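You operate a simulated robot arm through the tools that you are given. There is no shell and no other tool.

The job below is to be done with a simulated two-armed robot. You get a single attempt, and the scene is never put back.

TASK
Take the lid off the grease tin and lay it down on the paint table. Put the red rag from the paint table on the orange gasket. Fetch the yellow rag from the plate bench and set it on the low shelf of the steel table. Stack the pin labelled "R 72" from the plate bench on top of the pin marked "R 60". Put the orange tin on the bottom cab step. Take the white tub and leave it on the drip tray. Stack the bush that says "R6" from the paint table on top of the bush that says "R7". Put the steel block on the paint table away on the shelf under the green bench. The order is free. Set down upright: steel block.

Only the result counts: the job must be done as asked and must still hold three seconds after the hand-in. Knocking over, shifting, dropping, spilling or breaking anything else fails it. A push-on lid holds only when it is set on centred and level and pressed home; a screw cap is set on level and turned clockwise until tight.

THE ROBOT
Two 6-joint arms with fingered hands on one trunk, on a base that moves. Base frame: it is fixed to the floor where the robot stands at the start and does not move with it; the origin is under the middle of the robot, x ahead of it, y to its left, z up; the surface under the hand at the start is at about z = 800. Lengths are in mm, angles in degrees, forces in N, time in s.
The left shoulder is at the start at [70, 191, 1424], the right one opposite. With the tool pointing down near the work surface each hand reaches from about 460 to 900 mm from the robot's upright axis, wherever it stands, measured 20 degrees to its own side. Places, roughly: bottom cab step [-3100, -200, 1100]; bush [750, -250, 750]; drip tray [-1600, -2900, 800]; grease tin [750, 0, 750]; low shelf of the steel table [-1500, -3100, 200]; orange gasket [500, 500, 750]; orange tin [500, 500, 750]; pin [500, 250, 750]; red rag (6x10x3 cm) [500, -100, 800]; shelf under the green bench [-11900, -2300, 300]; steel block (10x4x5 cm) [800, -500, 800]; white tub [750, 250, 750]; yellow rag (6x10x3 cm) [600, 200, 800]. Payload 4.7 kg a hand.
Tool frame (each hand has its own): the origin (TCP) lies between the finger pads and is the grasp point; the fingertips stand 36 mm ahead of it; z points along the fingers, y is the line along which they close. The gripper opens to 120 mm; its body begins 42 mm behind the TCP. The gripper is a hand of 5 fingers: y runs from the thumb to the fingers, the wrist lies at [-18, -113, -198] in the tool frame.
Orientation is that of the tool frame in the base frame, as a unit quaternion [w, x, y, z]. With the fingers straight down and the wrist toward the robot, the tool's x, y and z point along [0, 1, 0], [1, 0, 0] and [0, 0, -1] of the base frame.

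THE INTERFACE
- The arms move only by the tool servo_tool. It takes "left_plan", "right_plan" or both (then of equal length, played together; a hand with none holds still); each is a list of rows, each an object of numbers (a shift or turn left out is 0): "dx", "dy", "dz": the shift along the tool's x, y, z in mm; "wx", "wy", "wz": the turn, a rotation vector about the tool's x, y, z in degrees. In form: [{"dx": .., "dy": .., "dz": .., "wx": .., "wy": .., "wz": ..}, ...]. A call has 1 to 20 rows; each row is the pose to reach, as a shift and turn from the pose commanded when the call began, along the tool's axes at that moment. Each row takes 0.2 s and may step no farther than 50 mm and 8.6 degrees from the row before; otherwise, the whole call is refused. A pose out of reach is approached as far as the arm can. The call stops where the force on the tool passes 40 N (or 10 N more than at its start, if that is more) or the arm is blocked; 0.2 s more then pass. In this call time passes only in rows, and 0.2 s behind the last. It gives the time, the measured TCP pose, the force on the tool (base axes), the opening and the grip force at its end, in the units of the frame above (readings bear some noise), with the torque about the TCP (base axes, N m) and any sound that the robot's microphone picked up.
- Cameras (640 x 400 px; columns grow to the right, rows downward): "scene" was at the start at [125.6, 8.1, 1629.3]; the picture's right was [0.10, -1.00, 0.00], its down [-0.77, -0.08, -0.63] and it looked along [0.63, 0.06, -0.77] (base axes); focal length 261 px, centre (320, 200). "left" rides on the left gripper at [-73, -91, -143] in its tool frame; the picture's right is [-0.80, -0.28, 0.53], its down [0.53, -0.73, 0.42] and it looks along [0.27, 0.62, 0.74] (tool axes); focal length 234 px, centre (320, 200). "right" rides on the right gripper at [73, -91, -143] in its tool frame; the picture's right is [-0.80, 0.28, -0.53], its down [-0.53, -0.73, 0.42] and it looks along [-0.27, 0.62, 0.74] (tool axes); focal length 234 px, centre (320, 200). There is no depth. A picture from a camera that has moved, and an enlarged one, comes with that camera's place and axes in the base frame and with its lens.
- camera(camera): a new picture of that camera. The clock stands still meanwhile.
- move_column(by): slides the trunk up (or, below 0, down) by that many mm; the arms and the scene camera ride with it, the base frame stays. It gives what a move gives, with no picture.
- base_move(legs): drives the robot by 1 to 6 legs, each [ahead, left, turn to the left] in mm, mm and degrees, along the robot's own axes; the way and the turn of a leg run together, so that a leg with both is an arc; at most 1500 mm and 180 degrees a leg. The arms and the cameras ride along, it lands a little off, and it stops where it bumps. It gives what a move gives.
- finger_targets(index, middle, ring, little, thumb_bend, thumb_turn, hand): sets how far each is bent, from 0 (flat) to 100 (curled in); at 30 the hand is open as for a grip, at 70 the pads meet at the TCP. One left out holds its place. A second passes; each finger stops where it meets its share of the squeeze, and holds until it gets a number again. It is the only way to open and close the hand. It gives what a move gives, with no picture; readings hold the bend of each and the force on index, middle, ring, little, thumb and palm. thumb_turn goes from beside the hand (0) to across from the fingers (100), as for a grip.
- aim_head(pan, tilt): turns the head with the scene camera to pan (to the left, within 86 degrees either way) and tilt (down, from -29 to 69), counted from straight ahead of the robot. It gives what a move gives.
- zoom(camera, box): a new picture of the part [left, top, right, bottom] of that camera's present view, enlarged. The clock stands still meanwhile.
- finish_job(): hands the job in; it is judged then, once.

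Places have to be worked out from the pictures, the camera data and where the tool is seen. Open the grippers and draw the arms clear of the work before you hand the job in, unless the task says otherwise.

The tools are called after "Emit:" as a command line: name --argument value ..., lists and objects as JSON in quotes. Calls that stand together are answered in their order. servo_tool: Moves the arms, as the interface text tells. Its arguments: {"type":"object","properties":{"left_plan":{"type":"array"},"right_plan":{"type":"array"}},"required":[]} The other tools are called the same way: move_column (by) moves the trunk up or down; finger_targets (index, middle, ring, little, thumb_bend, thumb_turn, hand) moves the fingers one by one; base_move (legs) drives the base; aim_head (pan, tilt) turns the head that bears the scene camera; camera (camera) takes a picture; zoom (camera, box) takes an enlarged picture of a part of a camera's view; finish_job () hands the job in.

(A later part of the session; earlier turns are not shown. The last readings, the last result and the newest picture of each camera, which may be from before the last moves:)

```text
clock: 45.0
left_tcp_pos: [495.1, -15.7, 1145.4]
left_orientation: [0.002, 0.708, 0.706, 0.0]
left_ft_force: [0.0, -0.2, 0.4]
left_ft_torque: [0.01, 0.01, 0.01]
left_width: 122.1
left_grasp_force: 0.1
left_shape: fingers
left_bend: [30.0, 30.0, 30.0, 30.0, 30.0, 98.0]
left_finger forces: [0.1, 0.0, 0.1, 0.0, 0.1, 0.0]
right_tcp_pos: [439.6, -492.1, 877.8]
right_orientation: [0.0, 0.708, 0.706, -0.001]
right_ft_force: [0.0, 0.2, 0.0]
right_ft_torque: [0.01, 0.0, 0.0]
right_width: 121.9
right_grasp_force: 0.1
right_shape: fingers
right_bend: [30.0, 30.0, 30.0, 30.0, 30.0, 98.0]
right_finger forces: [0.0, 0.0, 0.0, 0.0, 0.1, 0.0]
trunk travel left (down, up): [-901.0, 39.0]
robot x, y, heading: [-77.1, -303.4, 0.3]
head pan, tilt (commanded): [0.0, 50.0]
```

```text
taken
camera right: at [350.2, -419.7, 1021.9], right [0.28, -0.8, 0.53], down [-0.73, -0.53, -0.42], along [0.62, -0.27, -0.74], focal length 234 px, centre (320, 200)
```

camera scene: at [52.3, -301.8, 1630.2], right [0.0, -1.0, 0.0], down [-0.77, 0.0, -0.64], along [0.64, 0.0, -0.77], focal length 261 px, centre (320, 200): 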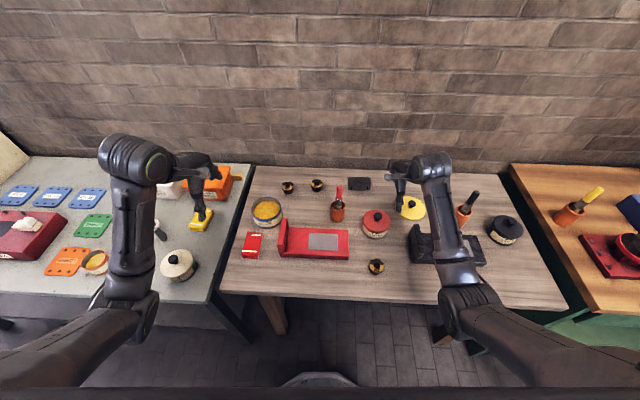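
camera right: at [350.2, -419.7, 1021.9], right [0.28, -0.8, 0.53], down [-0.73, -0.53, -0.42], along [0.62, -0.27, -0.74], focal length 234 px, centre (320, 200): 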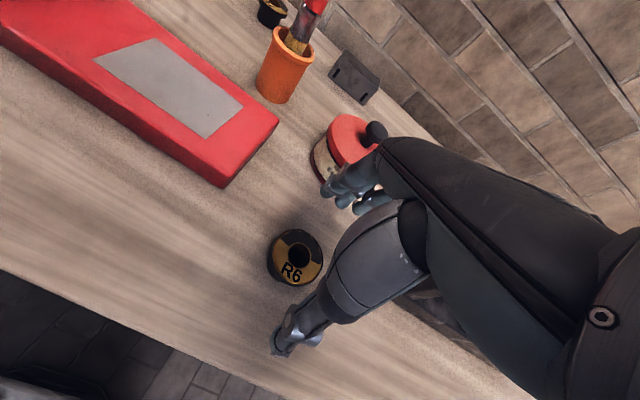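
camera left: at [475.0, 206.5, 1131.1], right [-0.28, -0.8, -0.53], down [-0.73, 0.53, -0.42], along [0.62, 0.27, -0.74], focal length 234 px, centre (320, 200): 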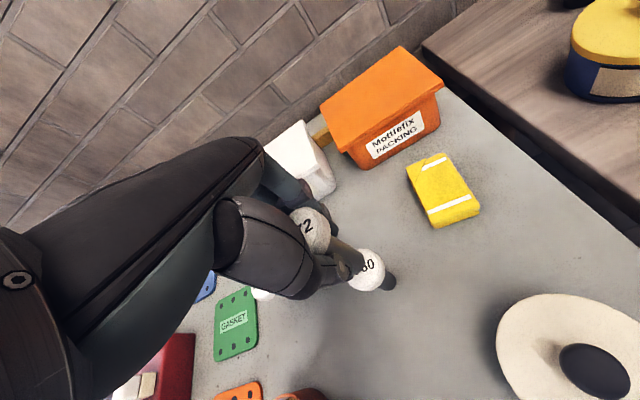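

Orientation is right again and the bush lies at TCP x with 3 mm offset toward the thumb/index line—as wanted. I descend to z≈844 and close.

Emit:
servo_tool --right_plan '[{"dz": 12}, {"dz": 24}, {"dz": 34}]'

Emit:
finger_targets --hand "right" --index 70 --middle 70 --ring 55 --little 55 --thumb_bend 70

Emit:
zoom --camera "right" --box '[220, 160, 420, 320]'

```text
clock: 45.8
left_tcp_pos: [494.9, -15.1, 1146.8]
left_orientation: [0.003, 0.708, 0.706, -0.001]
left_ft_force: [-0.9, 0.4, 0.4]
left_ft_torque: [-0.01, 0.01, -0.01]
left_width: 121.9
left_grasp_force: 0.1
left_shape: fingers
left_bend: [30.0, 30.0, 30.0, 30.0, 30.0, 98.0]
left_finger forces: [0.0, 0.0, 0.1, 0.1, 0.0, 0.1]
right_tcp_pos: [440.3, -490.1, 844.9]
right_orientation: [-0.002, 0.707, 0.707, 0.001]
right_ft_force: [-0.3, 0.5, 0.0]
right_ft_torque: [0.04, 0.0, -0.02]
right_width: 122.2
right_grasp_force: 0.0
right_shape: fingers
right_bend: [30.0, 30.0, 30.0, 30.0, 30.0, 98.0]
right_finger forces: [0.1, 0.0, 0.0, 0.0, 0.0, 0.0]
trunk travel left (down, up): [-901.0, 39.0]
robot x, y, heading: [-74.5, -298.5, -0.0]
head pan, tilt (commanded): [0.0, 50.0]
```

```text
clock: 46.8
left_tcp_pos: [494.5, -15.5, 1145.3]
left_orientation: [0.002, 0.708, 0.707, 0.0]
left_ft_force: [0.7, -0.4, 0.1]
left_ft_torque: [-0.01, 0.0, 0.03]
left_width: 122.0
left_grasp_force: 0.0
left_shape: fingers
left_bend: [30.0, 30.0, 30.0, 30.0, 30.0, 98.0]
left_finger forces: [0.0, 0.1, 0.0, 0.0, 0.0, 0.0]
right_tcp_pos: [439.9, -490.1, 845.1]
right_orientation: [0.0, 0.707, 0.707, 0.0]
right_ft_force: [-0.6, 1.1, 0.2]
right_ft_torque: [-0.03, 0.01, -0.01]
right_width: 40.1
right_grasp_force: 14.8
right_shape: fingers
right_bend: [58.0, 65.0, 55.0, 55.0, 59.0, 96.0]
right_finger forces: [9.8, 4.4, 0.0, 0.0, 14.9, 0.0]
trunk travel left (down, up): [-901.0, 39.0]
robot x, y, heading: [-75.3, -303.1, -0.1]
head pan, tilt (commanded): [0.0, 50.0]
```

```text
2.50 times, centred on (320, 240) of right
camera zoom: at [350.2, -418.3, 988.6], right [0.28, -0.8, 0.52], down [-0.73, -0.53, -0.43], along [0.62, -0.26, -0.74], focal length 585 px, centre (320, 100)
```

zoom: 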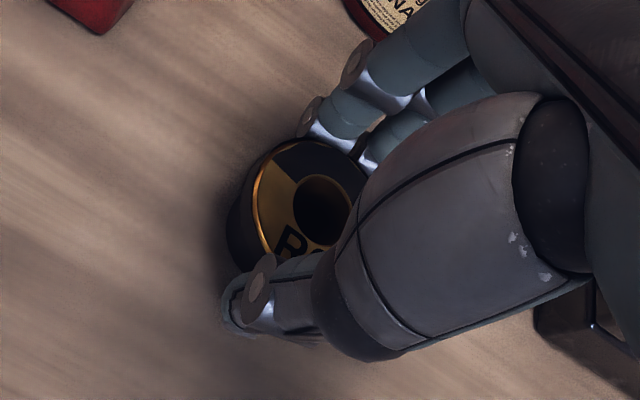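

Solid grip (width 40 mm under the flange, ≈15 N). I lift R6 by 85 mm and check the hold.

Emit:
servo_tool --right_plan '[{"dz": -6}, {"dz": -18}, {"dz": -38}, {"dz": -62}, {"dz": -85}]'

Emit:
move_column --by 38

Emit:
camera --camera "right"

Emit:
camera --camera "scene"

```text
clock: 48.0
left_tcp_pos: [495.4, -15.4, 1145.0]
left_orientation: [0.003, 0.708, 0.706, 0.0]
left_ft_force: [0.9, 0.8, 0.8]
left_ft_torque: [0.0, -0.05, 0.0]
left_width: 122.0
left_grasp_force: 0.1
left_shape: fingers
left_bend: [30.0, 30.0, 30.0, 30.0, 30.0, 98.0]
left_finger forces: [0.1, 0.0, 0.0, 0.0, 0.0, 0.0]
right_tcp_pos: [438.7, -498.1, 928.4]
right_orientation: [0.002, 0.707, 0.707, -0.006]
right_ft_force: [-0.4, 0.1, -1.6]
right_ft_torque: [-0.01, 0.0, 0.01]
right_width: 40.4
right_grasp_force: 15.2
right_shape: fingers
right_bend: [58.0, 66.0, 55.0, 55.0, 60.0, 96.0]
right_finger forces: [9.8, 4.6, 0.0, 0.0, 14.9, 0.1]
trunk travel left (down, up): [-901.0, 39.0]
robot x, y, heading: [-75.9, -298.7, -0.2]
head pan, tilt (commanded): [0.0, 50.0]
```

```text
clock: 48.8
left_tcp_pos: [494.8, -14.5, 1183.6]
left_orientation: [0.003, 0.708, 0.706, -0.001]
left_ft_force: [0.6, 0.4, 0.3]
left_ft_torque: [0.0, 0.02, 0.0]
left_width: 122.2
left_grasp_force: 0.1
left_shape: fingers
left_bend: [30.0, 30.0, 30.0, 30.0, 30.0, 98.0]
left_finger forces: [0.0, 0.0, 0.0, 0.0, 0.1, 0.0]
right_tcp_pos: [439.5, -496.2, 966.5]
right_orientation: [0.004, 0.707, 0.707, -0.005]
right_ft_force: [0.5, 0.3, -2.4]
right_ft_torque: [0.0, 0.03, -0.04]
right_width: 40.2
right_grasp_force: 14.3
right_shape: fingers
right_bend: [58.0, 66.0, 55.0, 55.0, 60.0, 96.0]
right_finger forces: [9.8, 4.6, 0.0, 0.0, 14.9, 0.1]
trunk travel left (down, up): [-939.0, 1.0]
robot x, y, heading: [-75.5, -299.9, 0.2]
head pan, tilt (commanded): [0.0, 50.0]
```

```text
taken
camera right: at [349.6, -423.1, 1109.5], right [0.28, -0.8, 0.53], down [-0.73, -0.54, -0.42], along [0.62, -0.27, -0.74], focal length 234 px, centre (320, 200)
```

right: 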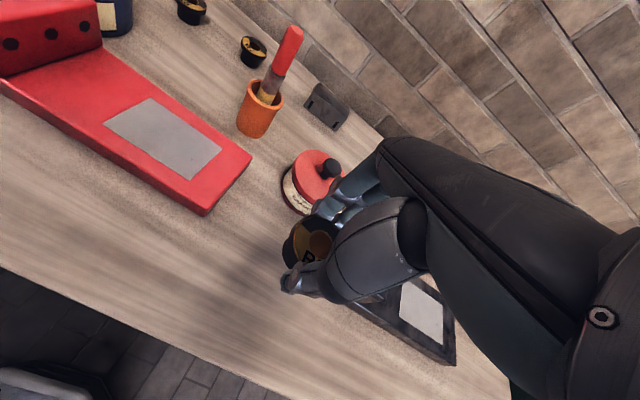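

```text
taken
camera scene: at [51.8, -300.2, 1668.3], right [0.0, -1.0, 0.0], down [-0.77, 0.0, -0.64], along [0.64, 0.0, -0.77], focal length 261 px, centre (320, 200)
```

scene: 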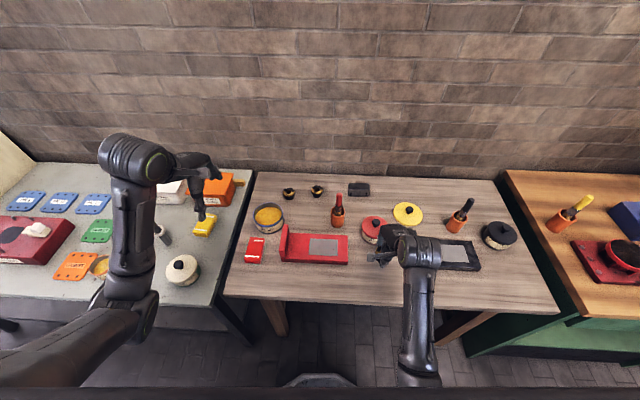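

R6 is held. I drive the base left 165 mm, then forward 72 mm, to bring R7 into the right hand's range (hand stays above everything).

Emit:
base_move --legs '[[0, 165, 0], [72, 0, 0]]'

Emit:
camera --camera "scene"

Emit:
camera --camera "right"

```text
clock: 50.9
left_tcp_pos: [561.2, 147.7, 1186.9]
left_orientation: [0.004, 0.709, 0.705, 0.002]
left_ft_force: [-0.1, -0.6, 0.0]
left_ft_torque: [0.0, 0.01, 0.0]
left_width: 121.8
left_grasp_force: 0.0
left_shape: fingers
left_bend: [30.0, 30.0, 30.0, 30.0, 30.0, 98.0]
left_finger forces: [0.1, 0.0, 0.0, 0.1, 0.0, 0.0]
right_tcp_pos: [507.2, -333.0, 969.6]
right_orientation: [0.005, 0.708, 0.706, -0.001]
right_ft_force: [-0.2, 0.1, -2.0]
right_ft_torque: [0.0, -0.04, 0.0]
right_width: 40.1
right_grasp_force: 14.6
right_shape: fingers
right_bend: [58.0, 66.0, 55.0, 55.0, 60.0, 96.0]
right_finger forces: [9.7, 4.6, 0.1, 0.0, 14.9, 0.1]
trunk travel left (down, up): [-939.0, 1.0]
robot x, y, heading: [1.1, -133.9, -0.6]
head pan, tilt (commanded): [0.0, 50.0]
```

```text
taken
camera scene: at [116.3, -135.7, 1669.0], right [0.0, -1.0, 0.0], down [-0.76, 0.0, -0.65], along [0.65, 0.0, -0.76], focal length 261 px, centre (320, 200)
```

scene: 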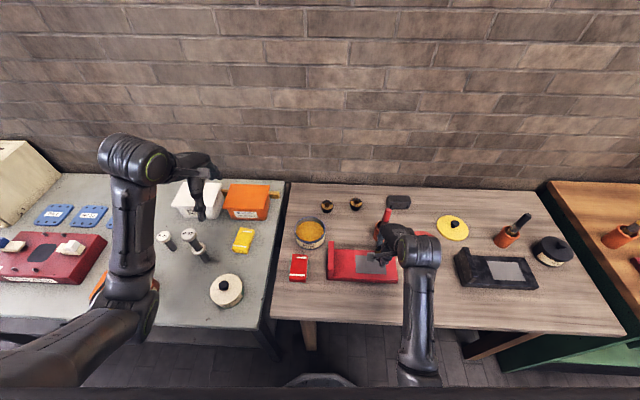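

```text
taken
camera right: at [416.9, -258.7, 1112.3], right [0.28, -0.8, 0.53], down [-0.73, -0.53, -0.42], along [0.62, -0.27, -0.73], focal length 234 px, centre (320, 200)
```

right: 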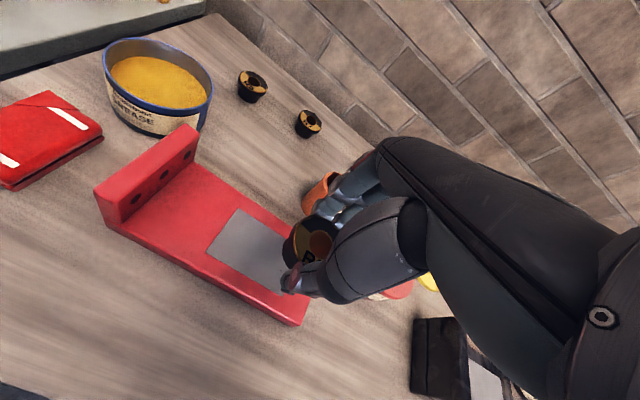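

Path to R7: I first rise to z≈1040 and shift to y≈−286 (clear of the brush at ≈[678, −382, 950]), then extend forward over R7.

Emit:
servo_tool --right_plan '[{"dx": 12, "dy": 10, "dz": -15}, {"dx": 24, "dy": 25, "dz": -35}, {"dx": 36, "dy": 45, "dz": -55}, {"dx": 45, "dy": 75, "dz": -70}, {"dx": 47, "dy": 115, "dz": -70}, {"dx": 47, "dy": 155, "dz": -70}, {"dx": 47, "dy": 195, "dz": -70}, {"dx": 47, "dy": 235, "dz": -70}, {"dx": 47, "dy": 270, "dz": -65}, {"dx": 47, "dy": 295, "dz": -60}]'

Emit:
camera --camera "right"

Emit:
zoom --camera "scene" --box '[300, 150, 440, 260]'

```text
clock: 53.1
left_tcp_pos: [567.2, 149.7, 1182.4]
left_orientation: [0.002, 0.709, 0.705, 0.001]
left_ft_force: [0.8, -0.4, 0.4]
left_ft_torque: [0.01, 0.04, -0.02]
left_width: 122.1
left_grasp_force: 0.1
left_shape: fingers
left_bend: [30.0, 30.0, 30.0, 30.0, 30.0, 98.0]
left_finger forces: [0.0, 0.1, 0.0, 0.0, 0.0, 0.0]
right_tcp_pos: [805.7, -285.0, 1025.5]
right_orientation: [0.003, 0.707, 0.707, -0.003]
right_ft_force: [0.5, 0.8, -3.2]
right_ft_torque: [-0.01, 0.01, 0.02]
right_width: 39.9
right_grasp_force: 14.6
right_shape: fingers
right_bend: [58.0, 66.0, 55.0, 55.0, 60.0, 96.0]
right_finger forces: [9.7, 5.0, 0.0, 0.0, 14.4, 0.0]
trunk travel left (down, up): [-939.0, 1.0]
robot x, y, heading: [-4.9, -134.8, -0.0]
head pan, tilt (commanded): [0.0, 50.0]
```

```text
taken
camera right: at [716.7, -210.8, 1169.0], right [0.28, -0.8, 0.53], down [-0.73, -0.53, -0.42], along [0.62, -0.27, -0.74], focal length 234 px, centre (320, 200)
```

right: 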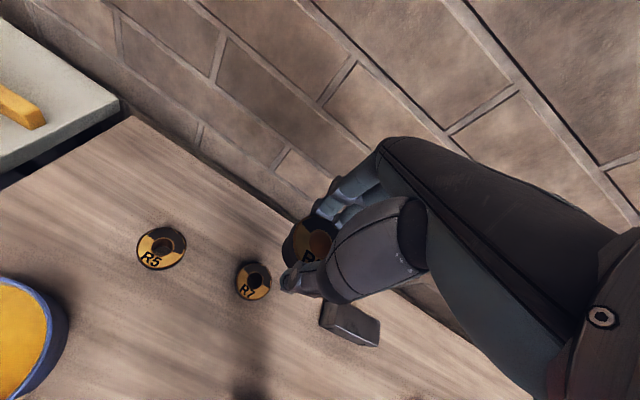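

```text
3.64 times, centred on (370, 205) of scene
camera zoom: at [123.6, -135.4, 1668.2], right [0.0, -1.0, 0.0], down [-0.77, 0.0, -0.64], along [0.64, 0.0, -0.77], focal length 949 px, centre (138, 182)
```

zoom: 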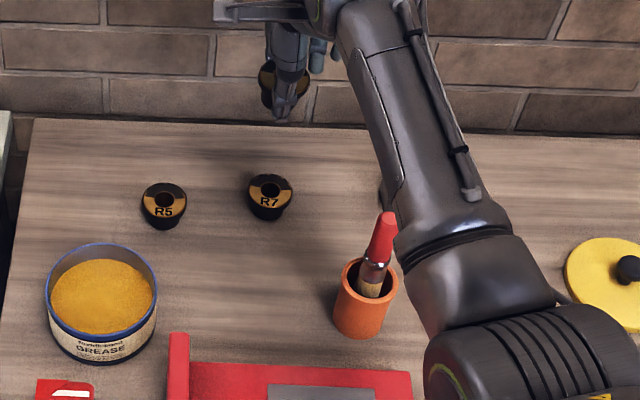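

R7 triangulates to ≈[814, −285, 830]. I zoom to check the held bush's centre relative to the TCP.

Emit:
zoom --camera "right" --box '[220, 190, 380, 318]'

```text
3.12 times, centred on (300, 254) of right
camera zoom: at [716.7, -210.8, 1169.0], right [0.28, -0.8, 0.53], down [-0.73, -0.53, -0.42], along [0.62, -0.27, -0.74], focal length 732 px, centre (382, 31)
```

zoom: 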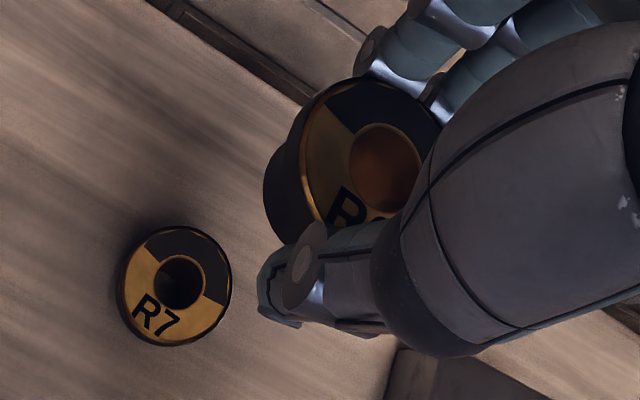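

The held bush's centre is about 1–2 mm / 3 mm off the TCP, so I aim the TCP at [811, −286] and lower to 15 mm above contact, then verify.

Emit:
servo_tool --right_plan '[{"dx": -2, "dy": 3, "dz": 20}, {"dx": -2, "dy": 3, "dz": 45}, {"dx": -2, "dy": 3, "dz": 75}, {"dx": -2, "dy": 3, "dz": 100}, {"dx": -2, "dy": 3, "dz": 120}, {"dx": -2, "dy": 3, "dz": 133}]'

Emit:
zoom --camera "right" --box '[220, 190, 380, 318]'

Emit:
zoom --camera "scene" --box '[310, 160, 400, 230]'

Emit:
camera --camera "left"

```text
clock: 54.5
left_tcp_pos: [567.9, 148.7, 1182.2]
left_orientation: [0.002, 0.709, 0.705, 0.0]
left_ft_force: [-0.4, -1.1, -0.9]
left_ft_torque: [-0.02, 0.03, 0.0]
left_width: 122.1
left_grasp_force: 0.1
left_shape: fingers
left_bend: [30.0, 30.0, 30.0, 30.0, 30.0, 98.0]
left_finger forces: [0.0, 0.1, 0.0, 0.0, 0.1, 0.0]
right_tcp_pos: [808.6, -288.5, 894.7]
right_orientation: [0.004, 0.707, 0.707, -0.004]
right_ft_force: [0.7, 0.2, -1.8]
right_ft_torque: [-0.03, 0.02, -0.02]
right_width: 39.8
right_grasp_force: 14.9
right_shape: fingers
right_bend: [58.0, 66.0, 55.0, 55.0, 60.0, 96.0]
right_finger forces: [9.6, 4.9, 0.0, 0.1, 14.1, 0.1]
trunk travel left (down, up): [-939.0, 1.0]
robot x, y, heading: [-3.1, -134.2, -0.2]
head pan, tilt (commanded): [0.0, 50.0]
```

```text
3.12 times, centred on (300, 254) of right
camera zoom: at [718.6, -213.8, 1036.9], right [0.28, -0.8, 0.53], down [-0.73, -0.54, -0.42], along [0.62, -0.27, -0.73], focal length 732 px, centre (382, 31)
```

zoom: 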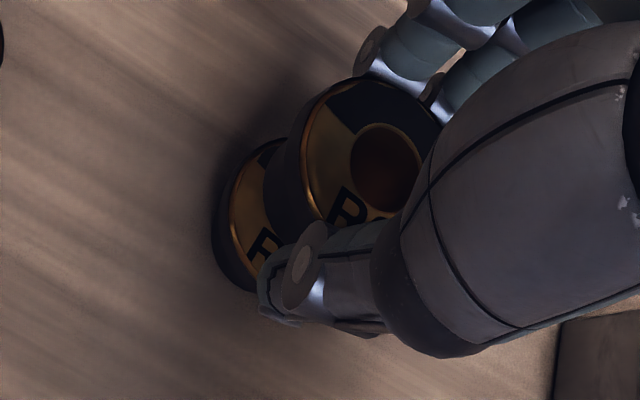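

```text
5.71 times, centred on (355, 195) of scene
camera zoom: at [123.0, -134.5, 1668.3], right [0.0, -1.0, 0.0], down [-0.77, 0.0, -0.64], along [0.64, 0.0, -0.77], focal length 1491 px, centre (120, 229)
```

zoom: 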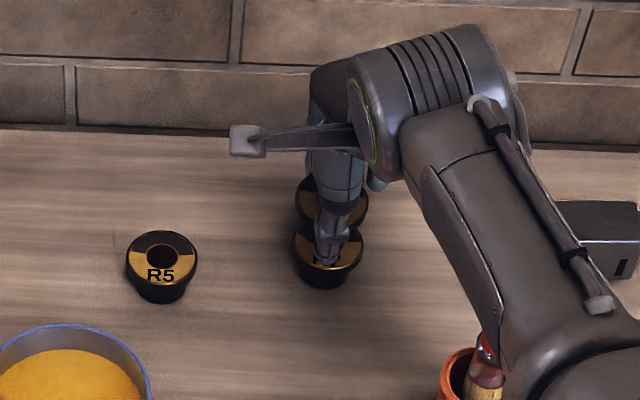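

```text
taken
camera left: at [474.7, 78.7, 1325.8], right [-0.28, -0.8, -0.52], down [-0.73, 0.53, -0.43], along [0.62, 0.26, -0.74], focal length 234 px, centre (320, 200)
```

left: 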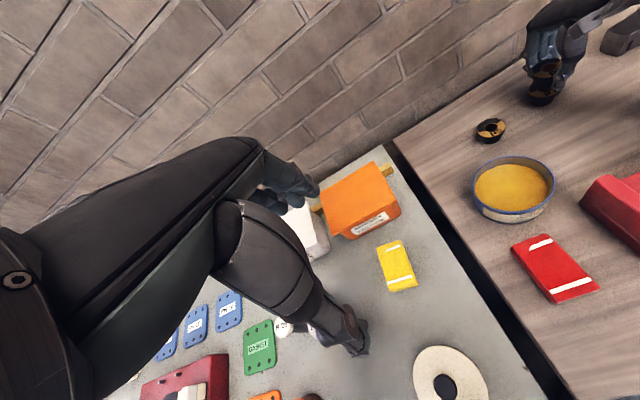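

Alignment is within ~2–3 mm in both views. I nudge 1 mm right and descend slowly towards contact at TCP z≈875.

Emit:
servo_tool --right_plan '[{"dx": -1, "dz": 7}, {"dx": -1, "dz": 12}, {"dx": -1, "dz": 15}, {"dx": -1, "dz": 17}]'

Emit:
zoom --camera "scene" --box '[310, 160, 400, 230]'

Emit:
zoom --camera "right" --box '[220, 190, 380, 318]'

```text
clock: 55.5
left_tcp_pos: [566.2, 149.0, 1183.2]
left_orientation: [0.003, 0.709, 0.705, 0.001]
left_ft_force: [-0.3, -1.3, 0.3]
left_ft_torque: [0.02, -0.02, -0.03]
left_width: 122.0
left_grasp_force: 0.1
left_shape: fingers
left_bend: [30.0, 30.0, 30.0, 30.0, 30.0, 98.0]
left_finger forces: [0.0, 0.0, 0.1, 0.0, 0.0, 0.0]
right_tcp_pos: [809.3, -290.1, 877.5]
right_orientation: [0.005, 0.707, 0.707, -0.003]
right_ft_force: [-0.5, 0.1, 1.4]
right_ft_torque: [-0.04, 0.03, 0.0]
right_width: 39.7
right_grasp_force: 14.4
right_shape: fingers
right_bend: [58.0, 66.0, 55.0, 55.0, 60.0, 96.0]
right_finger forces: [9.8, 5.6, 0.0, 0.0, 14.6, 0.0]
trunk travel left (down, up): [-939.0, 1.0]
robot x, y, heading: [-4.4, -133.2, -0.2]
head pan, tilt (commanded): [0.0, 50.0]
```

```text
5.71 times, centred on (355, 195) of scene
camera zoom: at [122.0, -134.2, 1668.4], right [0.0, -1.0, 0.0], down [-0.77, 0.0, -0.64], along [0.64, 0.0, -0.77], focal length 1491 px, centre (120, 229)
```

zoom: 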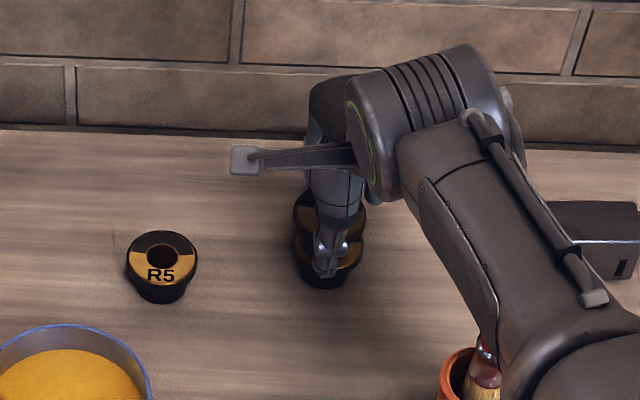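

```text
3.12 times, centred on (300, 254) of right
camera zoom: at [718.8, -214.7, 1020.8], right [0.28, -0.8, 0.53], down [-0.73, -0.54, -0.42], along [0.62, -0.27, -0.73], focal length 732 px, centre (382, 31)
```

zoom: 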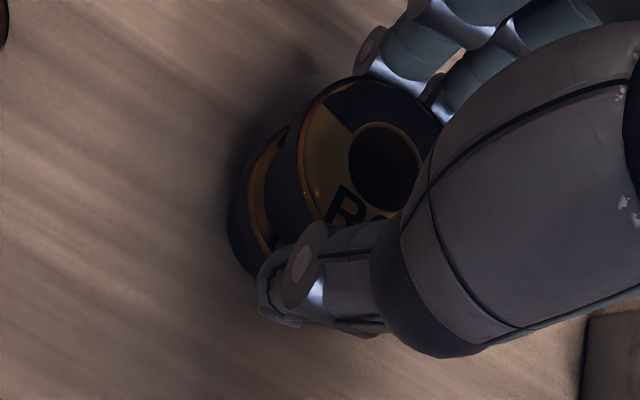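

Contact felt (−1.8 → +1.4 N) with the bushes lined up. I release stepwise.

Emit:
finger_targets --hand "right" --index 52 --middle 52 --ring 50 --little 50 --thumb_bend 52

Emit:
finger_targets --hand "right" --index 30 --middle 30 --ring 30 --little 30 --thumb_bend 30

Emit:
zoom --camera "right" --box '[220, 190, 380, 318]'

```text
clock: 56.5
left_tcp_pos: [566.7, 149.1, 1183.9]
left_orientation: [0.003, 0.709, 0.705, 0.0]
left_ft_force: [0.5, -0.2, 0.0]
left_ft_torque: [-0.01, -0.01, 0.02]
left_width: 122.0
left_grasp_force: 0.1
left_shape: fingers
left_bend: [30.0, 30.0, 30.0, 30.0, 30.0, 98.0]
left_finger forces: [0.0, 0.0, 0.1, 0.1, 0.0, 0.0]
right_tcp_pos: [810.0, -289.6, 876.6]
right_orientation: [0.004, 0.708, 0.706, -0.004]
right_ft_force: [1.0, 0.6, 0.4]
right_ft_torque: [0.05, -0.03, 0.04]
right_width: 56.9
right_grasp_force: 0.1
right_shape: fingers
right_bend: [52.0, 52.0, 50.0, 50.0, 52.0, 97.0]
right_finger forces: [0.0, 0.1, 0.0, 0.1, 0.0, 0.0]
trunk travel left (down, up): [-939.0, 1.0]
robot x, y, heading: [-4.9, -133.3, -0.1]
head pan, tilt (commanded): [0.0, 50.0]
```

```text
clock: 57.5
left_tcp_pos: [567.3, 148.7, 1182.8]
left_orientation: [0.002, 0.708, 0.706, 0.0]
left_ft_force: [-0.4, 1.0, 0.0]
left_ft_torque: [-0.01, -0.02, -0.01]
left_width: 122.0
left_grasp_force: 0.1
left_shape: fingers
left_bend: [30.0, 30.0, 30.0, 30.0, 30.0, 98.0]
left_finger forces: [0.1, 0.0, 0.0, 0.0, 0.1, 0.1]
right_tcp_pos: [809.3, -289.5, 877.5]
right_orientation: [0.004, 0.707, 0.707, -0.004]
right_ft_force: [-1.0, -0.3, -0.4]
right_ft_torque: [-0.02, -0.01, 0.01]
right_width: 121.8
right_grasp_force: 0.0
right_shape: fingers
right_bend: [30.0, 30.0, 30.0, 30.0, 30.0, 97.0]
right_finger forces: [0.1, 0.1, 0.1, 0.0, 0.0, 0.0]
trunk travel left (down, up): [-939.0, 1.0]
robot x, y, heading: [-8.6, -135.8, -0.1]
head pan, tilt (commanded): [0.0, 50.0]
```

```text
3.12 times, centred on (300, 254) of right
camera zoom: at [718.8, -215.0, 1020.2], right [0.28, -0.8, 0.53], down [-0.73, -0.54, -0.42], along [0.62, -0.27, -0.73], focal length 732 px, centre (382, 31)
```

zoom: 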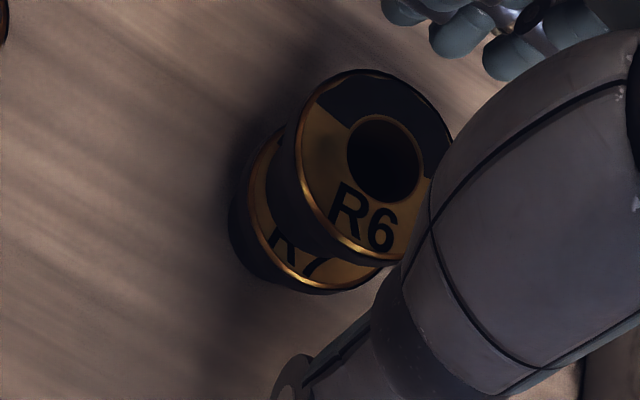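

R6 sits squarely on R7. I raise the right hand clear, then shift the base right 60 mm for the steel block at ≈[812, −462].

Emit:
servo_tool --right_plan '[{"dz": -15}, {"dz": -40}, {"dz": -75}, {"dz": -115}, {"dz": -150}]'

Emit:
base_move --legs '[[0, -65, 0]]'

Emit:
servo_tool --right_plan '[{"dx": -35}, {"dx": -70}, {"dx": -100}]'

Emit:
camera --camera "right"

Emit:
camera --camera "scene"

```text
clock: 58.7
left_tcp_pos: [566.6, 148.9, 1182.9]
left_orientation: [0.002, 0.709, 0.705, 0.001]
left_ft_force: [0.0, 0.9, -0.1]
left_ft_torque: [-0.02, 0.02, -0.04]
left_width: 122.2
left_grasp_force: 0.1
left_shape: fingers
left_bend: [30.0, 30.0, 30.0, 30.0, 30.0, 98.0]
left_finger forces: [0.0, 0.0, 0.0, 0.0, 0.1, 0.1]
right_tcp_pos: [806.5, -291.9, 1029.5]
right_orientation: [0.004, 0.708, 0.707, -0.003]
right_ft_force: [-1.0, 0.1, -0.2]
right_ft_torque: [0.0, -0.02, 0.0]
right_width: 121.8
right_grasp_force: 0.1
right_shape: fingers
right_bend: [30.0, 30.0, 30.0, 30.0, 30.0, 97.0]
right_finger forces: [0.0, 0.0, 0.1, 0.0, 0.1, 0.1]
trunk travel left (down, up): [-939.0, 1.0]
robot x, y, heading: [-4.2, -135.7, -0.3]
head pan, tilt (commanded): [0.0, 50.0]
```

```text
clock: 59.7
left_tcp_pos: [565.0, 93.5, 1180.9]
left_orientation: [0.005, 0.708, 0.706, -0.001]
left_ft_force: [-0.3, 0.4, -1.2]
left_ft_torque: [-0.07, -0.03, 0.0]
left_width: 121.9
left_grasp_force: 0.1
left_shape: fingers
left_bend: [30.0, 30.0, 30.0, 30.0, 30.0, 98.0]
left_finger forces: [0.0, 0.0, 0.1, 0.0, 0.1, 0.1]
right_tcp_pos: [808.6, -347.4, 1029.9]
right_orientation: [0.006, 0.707, 0.707, -0.004]
right_ft_force: [0.0, 1.3, -0.3]
right_ft_torque: [-0.09, 0.0, -0.01]
right_width: 121.9
right_grasp_force: 0.0
right_shape: fingers
right_bend: [30.0, 30.0, 30.0, 30.0, 30.0, 98.0]
right_finger forces: [0.0, 0.0, 0.1, 0.0, 0.0, 0.1]
trunk travel left (down, up): [-939.0, 1.0]
robot x, y, heading: [-6.7, -198.7, 0.1]
head pan, tilt (commanded): [0.0, 50.0]
```

```text
clock: 60.5
left_tcp_pos: [566.1, 84.3, 1184.1]
left_orientation: [0.001, 0.708, 0.706, 0.001]
left_ft_force: [0.6, 0.0, -0.3]
left_ft_torque: [0.05, 0.0, 0.03]
left_width: 122.0
left_grasp_force: 0.0
left_shape: fingers
left_bend: [30.0, 30.0, 30.0, 30.0, 30.0, 98.0]
left_finger forces: [0.1, 0.0, 0.0, 0.0, 0.0, 0.0]
right_tcp_pos: [809.9, -452.5, 1028.9]
right_orientation: [0.003, 0.706, 0.708, -0.001]
right_ft_force: [0.5, -0.2, 0.7]
right_ft_torque: [-0.01, 0.01, 0.0]
right_width: 121.9
right_grasp_force: 0.0
right_shape: fingers
right_bend: [30.0, 30.0, 30.0, 30.0, 30.0, 98.0]
right_finger forces: [0.0, 0.0, 0.0, 0.0, 0.1, 0.0]
trunk travel left (down, up): [-939.0, 1.0]
robot x, y, heading: [-0.8, -198.8, -0.3]
head pan, tilt (commanded): [0.0, 50.0]
```

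```text
taken
camera right: at [719.7, -379.5, 1172.3], right [0.28, -0.8, 0.53], down [-0.73, -0.54, -0.42], along [0.62, -0.27, -0.73], focal length 234 px, centre (320, 200)
```

right: 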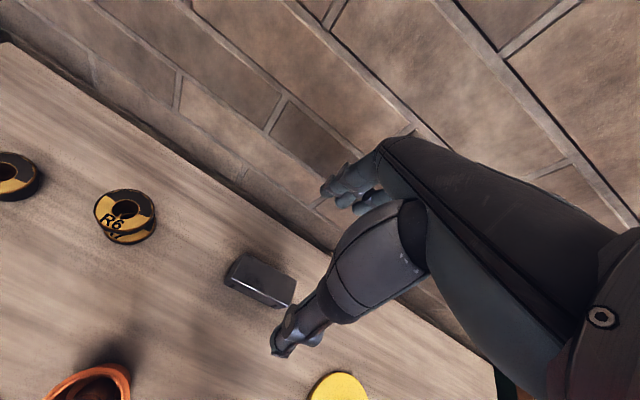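

```text
taken
camera scene: at [122.2, -201.7, 1668.3], right [0.0, -1.0, 0.0], down [-0.77, 0.0, -0.64], along [0.64, 0.0, -0.77], focal length 261 px, centre (320, 200)
```

scene: 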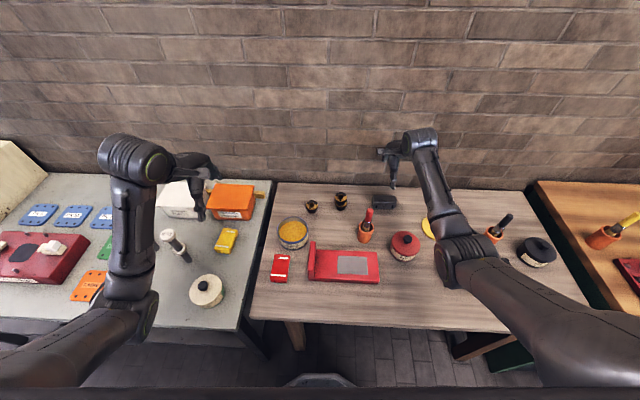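

Block visible below the hand. Zooming for its exact corners.

Emit:
zoom --camera "right" --box '[200, 220, 330, 324]'

Emit:
zoom --camera "scene" --box '[340, 170, 430, 240]'

```text
3.85 times, centred on (265, 272) of right
camera zoom: at [719.7, -379.5, 1172.3], right [0.28, -0.8, 0.53], down [-0.73, -0.54, -0.42], along [0.62, -0.27, -0.73], focal length 901 px, centre (532, -77)
```

zoom: 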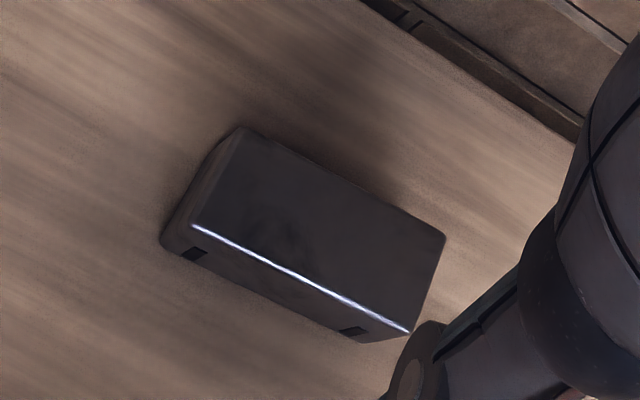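

```text
5.71 times, centred on (385, 205) of scene
camera zoom: at [122.2, -201.7, 1668.3], right [0.0, -1.0, 0.0], down [-0.77, 0.0, -0.64], along [0.64, 0.0, -0.77], focal length 1491 px, centre (-51, 171)
```

zoom: 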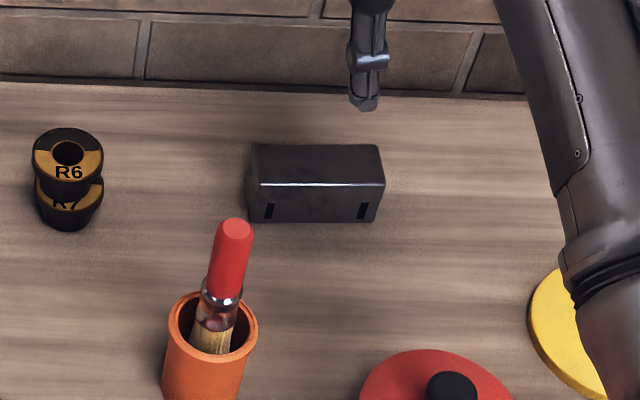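

Block top face spans x 801–838, y −423…−512, so its centre is ≈[820, −469], long side along y, height ≈50. I move over it and lower the open hand to z≈870 first.

Emit:
servo_tool --right_plan '[{"dx": -9, "dy": 5, "dz": 25}, {"dx": -17.5, "dy": 9.3, "dz": 55}, {"dx": -17.5, "dy": 9.3, "dz": 90}, {"dx": -17.5, "dy": 9.3, "dz": 120}, {"dx": -17.5, "dy": 9.3, "dz": 145}, {"dx": -17.5, "dy": 9.3, "dz": 160}]'

Emit:
zoom --camera "right" --box '[200, 160, 420, 340]'

Emit:
zoom --camera "scene" --box '[340, 160, 440, 240]'

```text
clock: 61.9
left_tcp_pos: [564.9, 87.5, 1183.6]
left_orientation: [0.002, 0.707, 0.707, 0.0]
left_ft_force: [-0.6, -0.3, -0.3]
left_ft_torque: [-0.02, 0.0, 0.04]
left_width: 122.1
left_grasp_force: 0.0
left_shape: fingers
left_bend: [30.0, 30.0, 30.0, 30.0, 30.0, 98.0]
left_finger forces: [0.0, 0.0, 0.1, 0.0, 0.0, 0.0]
right_tcp_pos: [822.1, -469.6, 869.9]
right_orientation: [0.004, 0.706, 0.708, -0.002]
right_ft_force: [-0.2, -0.2, -0.3]
right_ft_torque: [-0.04, 0.02, 0.03]
right_width: 122.2
right_grasp_force: 0.2
right_shape: fingers
right_bend: [30.0, 30.0, 30.0, 30.0, 30.0, 98.0]
right_finger forces: [0.0, 0.0, 0.0, 0.0, 0.1, 0.1]
trunk travel left (down, up): [-939.0, 1.0]
robot x, y, heading: [-6.5, -198.8, -0.2]
head pan, tilt (commanded): [0.0, 50.0]
```

```text
2.22 times, centred on (310, 250) of right
camera zoom: at [731.2, -395.4, 1012.4], right [0.28, -0.8, 0.53], down [-0.73, -0.54, -0.42], along [0.62, -0.27, -0.73], focal length 520 px, centre (342, 89)
```

zoom: 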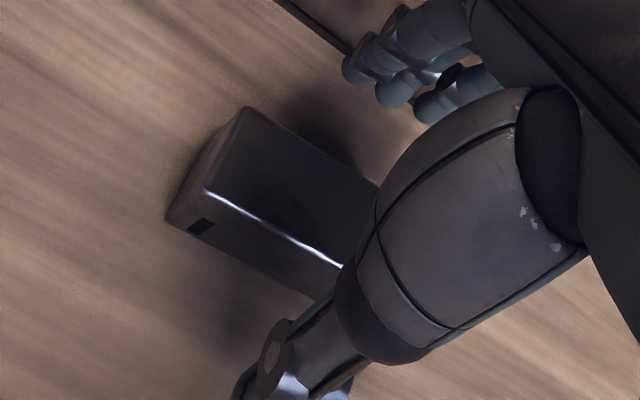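

```text
5.00 times, centred on (390, 200) of scene
camera zoom: at [122.7, -197.7, 1668.3], right [0.0, -1.0, 0.0], down [-0.77, 0.0, -0.64], along [0.64, 0.0, -0.77], focal length 1304 px, centre (-30, 200)
```

zoom: 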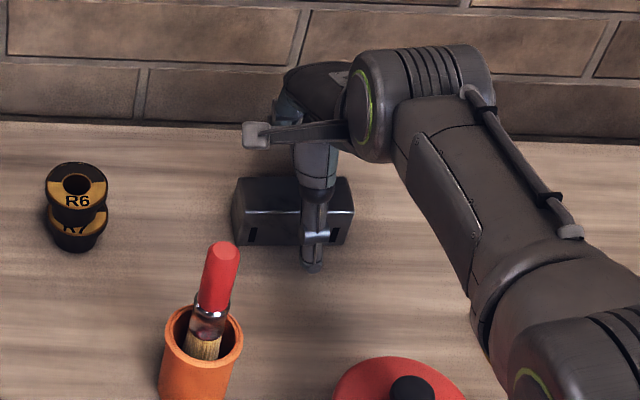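

The block is centred under the open hand. Lowering to z≈843 and closing all fingers.

Emit:
servo_tool --right_plan '[{"dz": 12}, {"dz": 22}, {"dz": 27}]'

Emit:
finger_targets --hand "right" --index 75 --middle 75 --ring 75 --little 75 --thumb_bend 75

Emit:
zoom --camera "right" --box '[200, 160, 420, 340]'

```text
clock: 62.7
left_tcp_pos: [565.4, 88.7, 1183.0]
left_orientation: [0.002, 0.707, 0.707, 0.001]
left_ft_force: [0.3, 0.3, 0.5]
left_ft_torque: [0.0, -0.03, 0.01]
left_width: 121.6
left_grasp_force: 0.1
left_shape: fingers
left_bend: [30.0, 30.0, 30.0, 30.0, 30.0, 98.0]
left_finger forces: [0.0, 0.0, 0.1, 0.0, 0.0, 0.0]
right_tcp_pos: [818.4, -471.2, 843.4]
right_orientation: [0.004, 0.707, 0.708, -0.002]
right_ft_force: [0.9, -0.5, -0.7]
right_ft_torque: [-0.01, -0.01, 0.03]
right_width: 121.9
right_grasp_force: 0.0
right_shape: fingers
right_bend: [30.0, 30.0, 30.0, 30.0, 30.0, 98.0]
right_finger forces: [0.0, 0.1, 0.1, 0.0, 0.0, 0.1]
trunk travel left (down, up): [-939.0, 1.0]
robot x, y, heading: [-1.9, -197.5, 0.1]
head pan, tilt (commanded): [0.0, 50.0]
```

```text
clock: 63.7
left_tcp_pos: [565.4, 86.8, 1184.0]
left_orientation: [0.001, 0.708, 0.707, 0.0]
left_ft_force: [-0.2, 0.3, -0.6]
left_ft_torque: [0.01, 0.01, -0.01]
left_width: 121.8
left_grasp_force: 0.1
left_shape: fingers
left_bend: [30.0, 30.0, 30.0, 30.0, 30.0, 98.0]
left_finger forces: [0.0, 0.1, 0.1, 0.0, 0.0, 0.0]
right_tcp_pos: [818.2, -472.2, 843.5]
right_orientation: [0.003, 0.707, 0.707, -0.003]
right_ft_force: [-0.3, -3.3, 0.0]
right_ft_torque: [0.16, 0.14, 0.12]
right_width: 37.5
right_grasp_force: 23.1
right_shape: fingers
right_bend: [62.0, 65.0, 68.0, 74.0, 59.0, 94.0]
right_finger forces: [9.1, 6.9, 5.6, 2.8, 21.9, 0.1]
trunk travel left (down, up): [-939.0, 1.0]
robot x, y, heading: [-5.4, -198.2, -0.4]
head pan, tilt (commanded): [0.0, 50.0]
```

```text
2.22 times, centred on (310, 250) of right
camera zoom: at [727.8, -398.4, 985.5], right [0.28, -0.8, 0.53], down [-0.73, -0.54, -0.42], along [0.62, -0.27, -0.73], focal length 520 px, centre (342, 89)
```

zoom: 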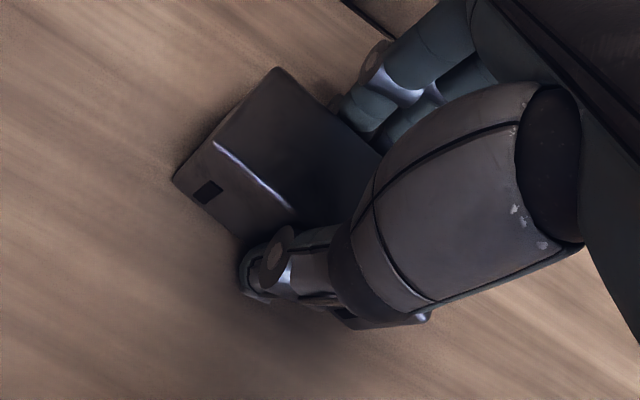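

All fingers are on it (≈23 N squeeze); the block yawed slightly in the hand, no matter. I lift slowly and check the load.

Emit:
servo_tool --right_plan '[{"dz": -4}, {"dz": -10}, {"dz": -18}, {"dz": -30}]'

Emit:
zoom --camera "right" --box '[200, 160, 420, 340]'

```text
clock: 64.7
left_tcp_pos: [566.5, 87.8, 1181.8]
left_orientation: [0.001, 0.708, 0.706, -0.001]
left_ft_force: [-0.1, 0.5, -1.2]
left_ft_torque: [-0.03, -0.03, -0.02]
left_width: 121.9
left_grasp_force: 0.1
left_shape: fingers
left_bend: [30.0, 30.0, 30.0, 30.0, 30.0, 98.0]
left_finger forces: [0.0, 0.1, 0.0, 0.0, 0.0, 0.0]
right_tcp_pos: [832.0, -472.4, 861.6]
right_orientation: [0.003, 0.706, 0.708, -0.004]
right_ft_force: [-0.8, -0.1, -11.3]
right_ft_torque: [-0.06, -0.1, 0.04]
right_width: 37.6
right_grasp_force: 22.2
right_shape: fingers
right_bend: [62.0, 66.0, 69.0, 75.0, 59.0, 94.0]
right_finger forces: [8.9, 6.4, 5.4, 1.6, 20.9, 0.0]
right hand out of reach, approached as far as the arm can: row 2, 3, 4
trunk travel left (down, up): [-939.0, 1.0]
robot x, y, heading: [-2.8, -198.1, 0.0]
head pan, tilt (commanded): [0.0, 50.0]
```

```text
2.22 times, centred on (310, 250) of right
camera zoom: at [740.9, -397.0, 1005.1], right [0.28, -0.8, 0.53], down [-0.73, -0.54, -0.42], along [0.62, -0.27, -0.74], focal length 520 px, centre (342, 89)
```

zoom: 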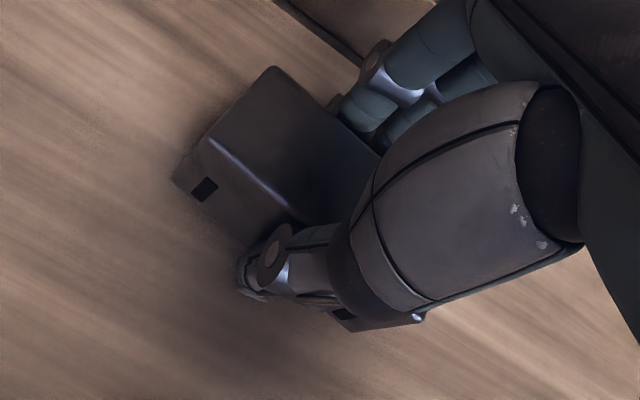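

It lifts with 11 N load, but this spot is at the edge of the reach. I pull the hand back toward the robot while rising.

Emit:
servo_tool --right_plan '[{"dy": -15, "dz": -8}, {"dy": -35, "dz": -20}, {"dy": -60, "dz": -35}, {"dy": -85, "dz": -60}, {"dy": -100, "dz": -90}, {"dy": -100, "dz": -125}]'

Emit:
camera --camera "right"

Emit:
camera --camera "scene"

```text
clock: 66.1
left_tcp_pos: [566.5, 87.3, 1182.7]
left_orientation: [0.0, 0.708, 0.706, 0.0]
left_ft_force: [0.3, -0.2, 0.8]
left_ft_torque: [0.02, -0.03, -0.02]
left_width: 122.0
left_grasp_force: 0.1
left_shape: fingers
left_bend: [30.0, 30.0, 30.0, 30.0, 30.0, 98.0]
left_finger forces: [0.0, 0.0, 0.0, 0.1, 0.1, 0.0]
right_tcp_pos: [862.1, -473.1, 914.7]
right_orientation: [0.002, 0.707, 0.708, -0.005]
right_ft_force: [-2.2, 0.3, -12.4]
right_ft_torque: [-0.06, -0.15, -0.04]
right_width: 37.5
right_grasp_force: 20.7
right_shape: fingers
right_bend: [62.0, 66.0, 69.0, 75.0, 60.0, 94.0]
right_finger forces: [8.5, 6.5, 5.3, 1.5, 20.9, 0.1]
right hand out of reach, approached as far as the arm can: row 1, 2, 3, 4, 5, 6
trunk travel left (down, up): [-939.0, 1.0]
robot x, y, heading: [-5.3, -197.7, 0.2]
head pan, tilt (commanded): [0.0, 50.0]
```

```text
taken
camera right: at [771.5, -399.1, 1057.4], right [0.28, -0.8, 0.53], down [-0.73, -0.54, -0.42], along [0.62, -0.27, -0.74], focal length 234 px, centre (320, 200)
```

right: 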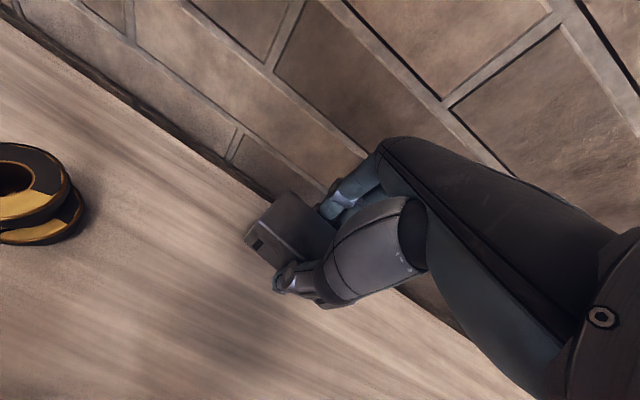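

```text
taken
camera scene: at [124.1, -198.0, 1668.2], right [0.0, -1.0, 0.0], down [-0.77, 0.0, -0.64], along [0.64, 0.0, -0.77], focal length 261 px, centre (320, 200)
```

scene: 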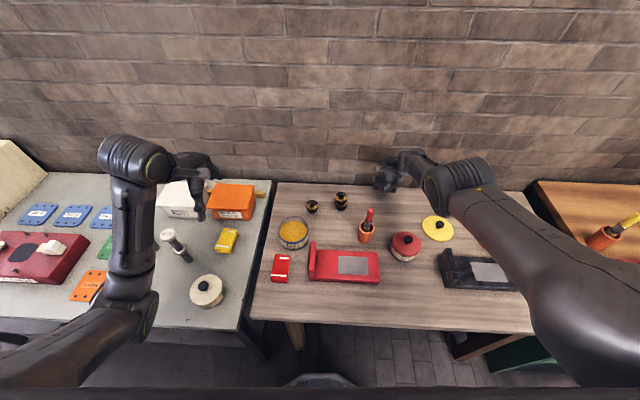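

The arm is fully stretched (wrist stays on a 768 mm sphere around the shoulder), so it is stuck at the straight-elbow singularity. I try a small inward-and-down/left move to let the elbow flex again.

Emit:
servo_tool --right_plan '[{"dy": -10, "dz": 15}, {"dy": -20, "dz": 30}]'

Emit:
camera --camera "right"

```text
clock: 66.7
left_tcp_pos: [567.7, 86.1, 1181.7]
left_orientation: [0.002, 0.707, 0.707, 0.0]
left_ft_force: [-0.3, 0.2, -0.5]
left_ft_torque: [0.04, -0.01, 0.03]
left_width: 122.1
left_grasp_force: 0.1
left_shape: fingers
left_bend: [30.0, 30.0, 30.0, 30.0, 30.0, 98.0]
left_finger forces: [0.0, 0.0, 0.1, 0.1, 0.0, 0.1]
right_tcp_pos: [844.9, -473.9, 884.0]
right_orientation: [0.003, 0.706, 0.708, -0.003]
right_ft_force: [-0.3, -0.4, -9.8]
right_ft_torque: [-0.08, -0.05, 0.01]
right_width: 37.5
right_grasp_force: 21.4
right_shape: fingers
right_bend: [62.0, 66.0, 69.0, 75.0, 60.0, 94.0]
right_finger forces: [9.0, 6.6, 5.1, 1.3, 20.2, 0.0]
right hand out of reach, approached as far as the arm can: row 2
trunk travel left (down, up): [-939.0, 1.0]
robot x, y, heading: [-3.8, -200.4, -0.2]
head pan, tilt (commanded): [0.0, 50.0]
```

```text
taken
camera right: at [754.2, -400.7, 1026.9], right [0.28, -0.8, 0.53], down [-0.73, -0.54, -0.42], along [0.62, -0.27, -0.74], focal length 234 px, centre (320, 200)
```

right: 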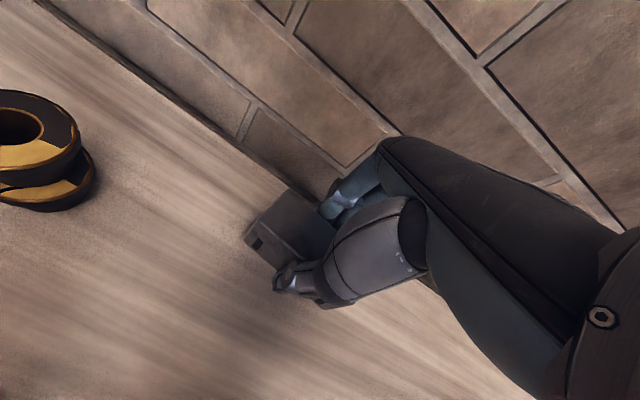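

Still on the stretched sphere, but commanded pose is reset to the measured one. I try a stronger inward pull with a slight downward component so the elbow can flex.

Emit:
servo_tool --right_plan '[{"dy": -10, "dz": 9}, {"dy": -25, "dz": 6}, {"dy": -45, "dz": 3}]'

Emit:
camera --camera "scene"

```text
clock: 67.5
left_tcp_pos: [567.3, 86.8, 1182.9]
left_orientation: [0.002, 0.708, 0.706, 0.0]
left_ft_force: [0.0, 0.0, 0.4]
left_ft_torque: [-0.02, 0.02, 0.02]
left_width: 122.0
left_grasp_force: 0.0
left_shape: fingers
left_bend: [30.0, 30.0, 30.0, 30.0, 30.0, 98.0]
left_finger forces: [0.0, 0.0, 0.0, 0.0, 0.0, 0.0]
right_tcp_pos: [832.7, -475.9, 864.6]
right_orientation: [0.003, 0.707, 0.708, -0.003]
right_ft_force: [-0.2, -0.5, -10.8]
right_ft_torque: [-0.09, -0.09, -0.01]
right_width: 37.8
right_grasp_force: 21.4
right_shape: fingers
right_bend: [62.0, 66.0, 70.0, 75.0, 60.0, 94.0]
right_finger forces: [8.8, 6.4, 5.1, 1.3, 20.2, 0.0]
right hand out of reach, approached as far as the arm can: row 1, 2, 3
trunk travel left (down, up): [-939.0, 1.0]
robot x, y, heading: [-5.8, -196.0, -0.3]
head pan, tilt (commanded): [0.0, 50.0]
```

```text
taken
camera scene: at [124.3, -198.6, 1668.2], right [0.0, -1.0, 0.0], down [-0.77, 0.0, -0.64], along [0.64, 0.0, -0.77], focal length 261 px, centre (320, 200)
```

scene: 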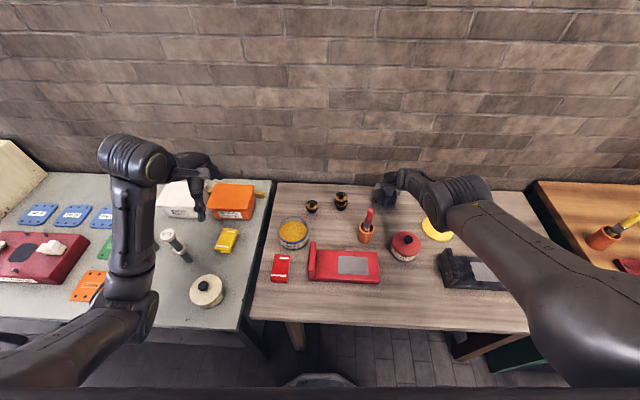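

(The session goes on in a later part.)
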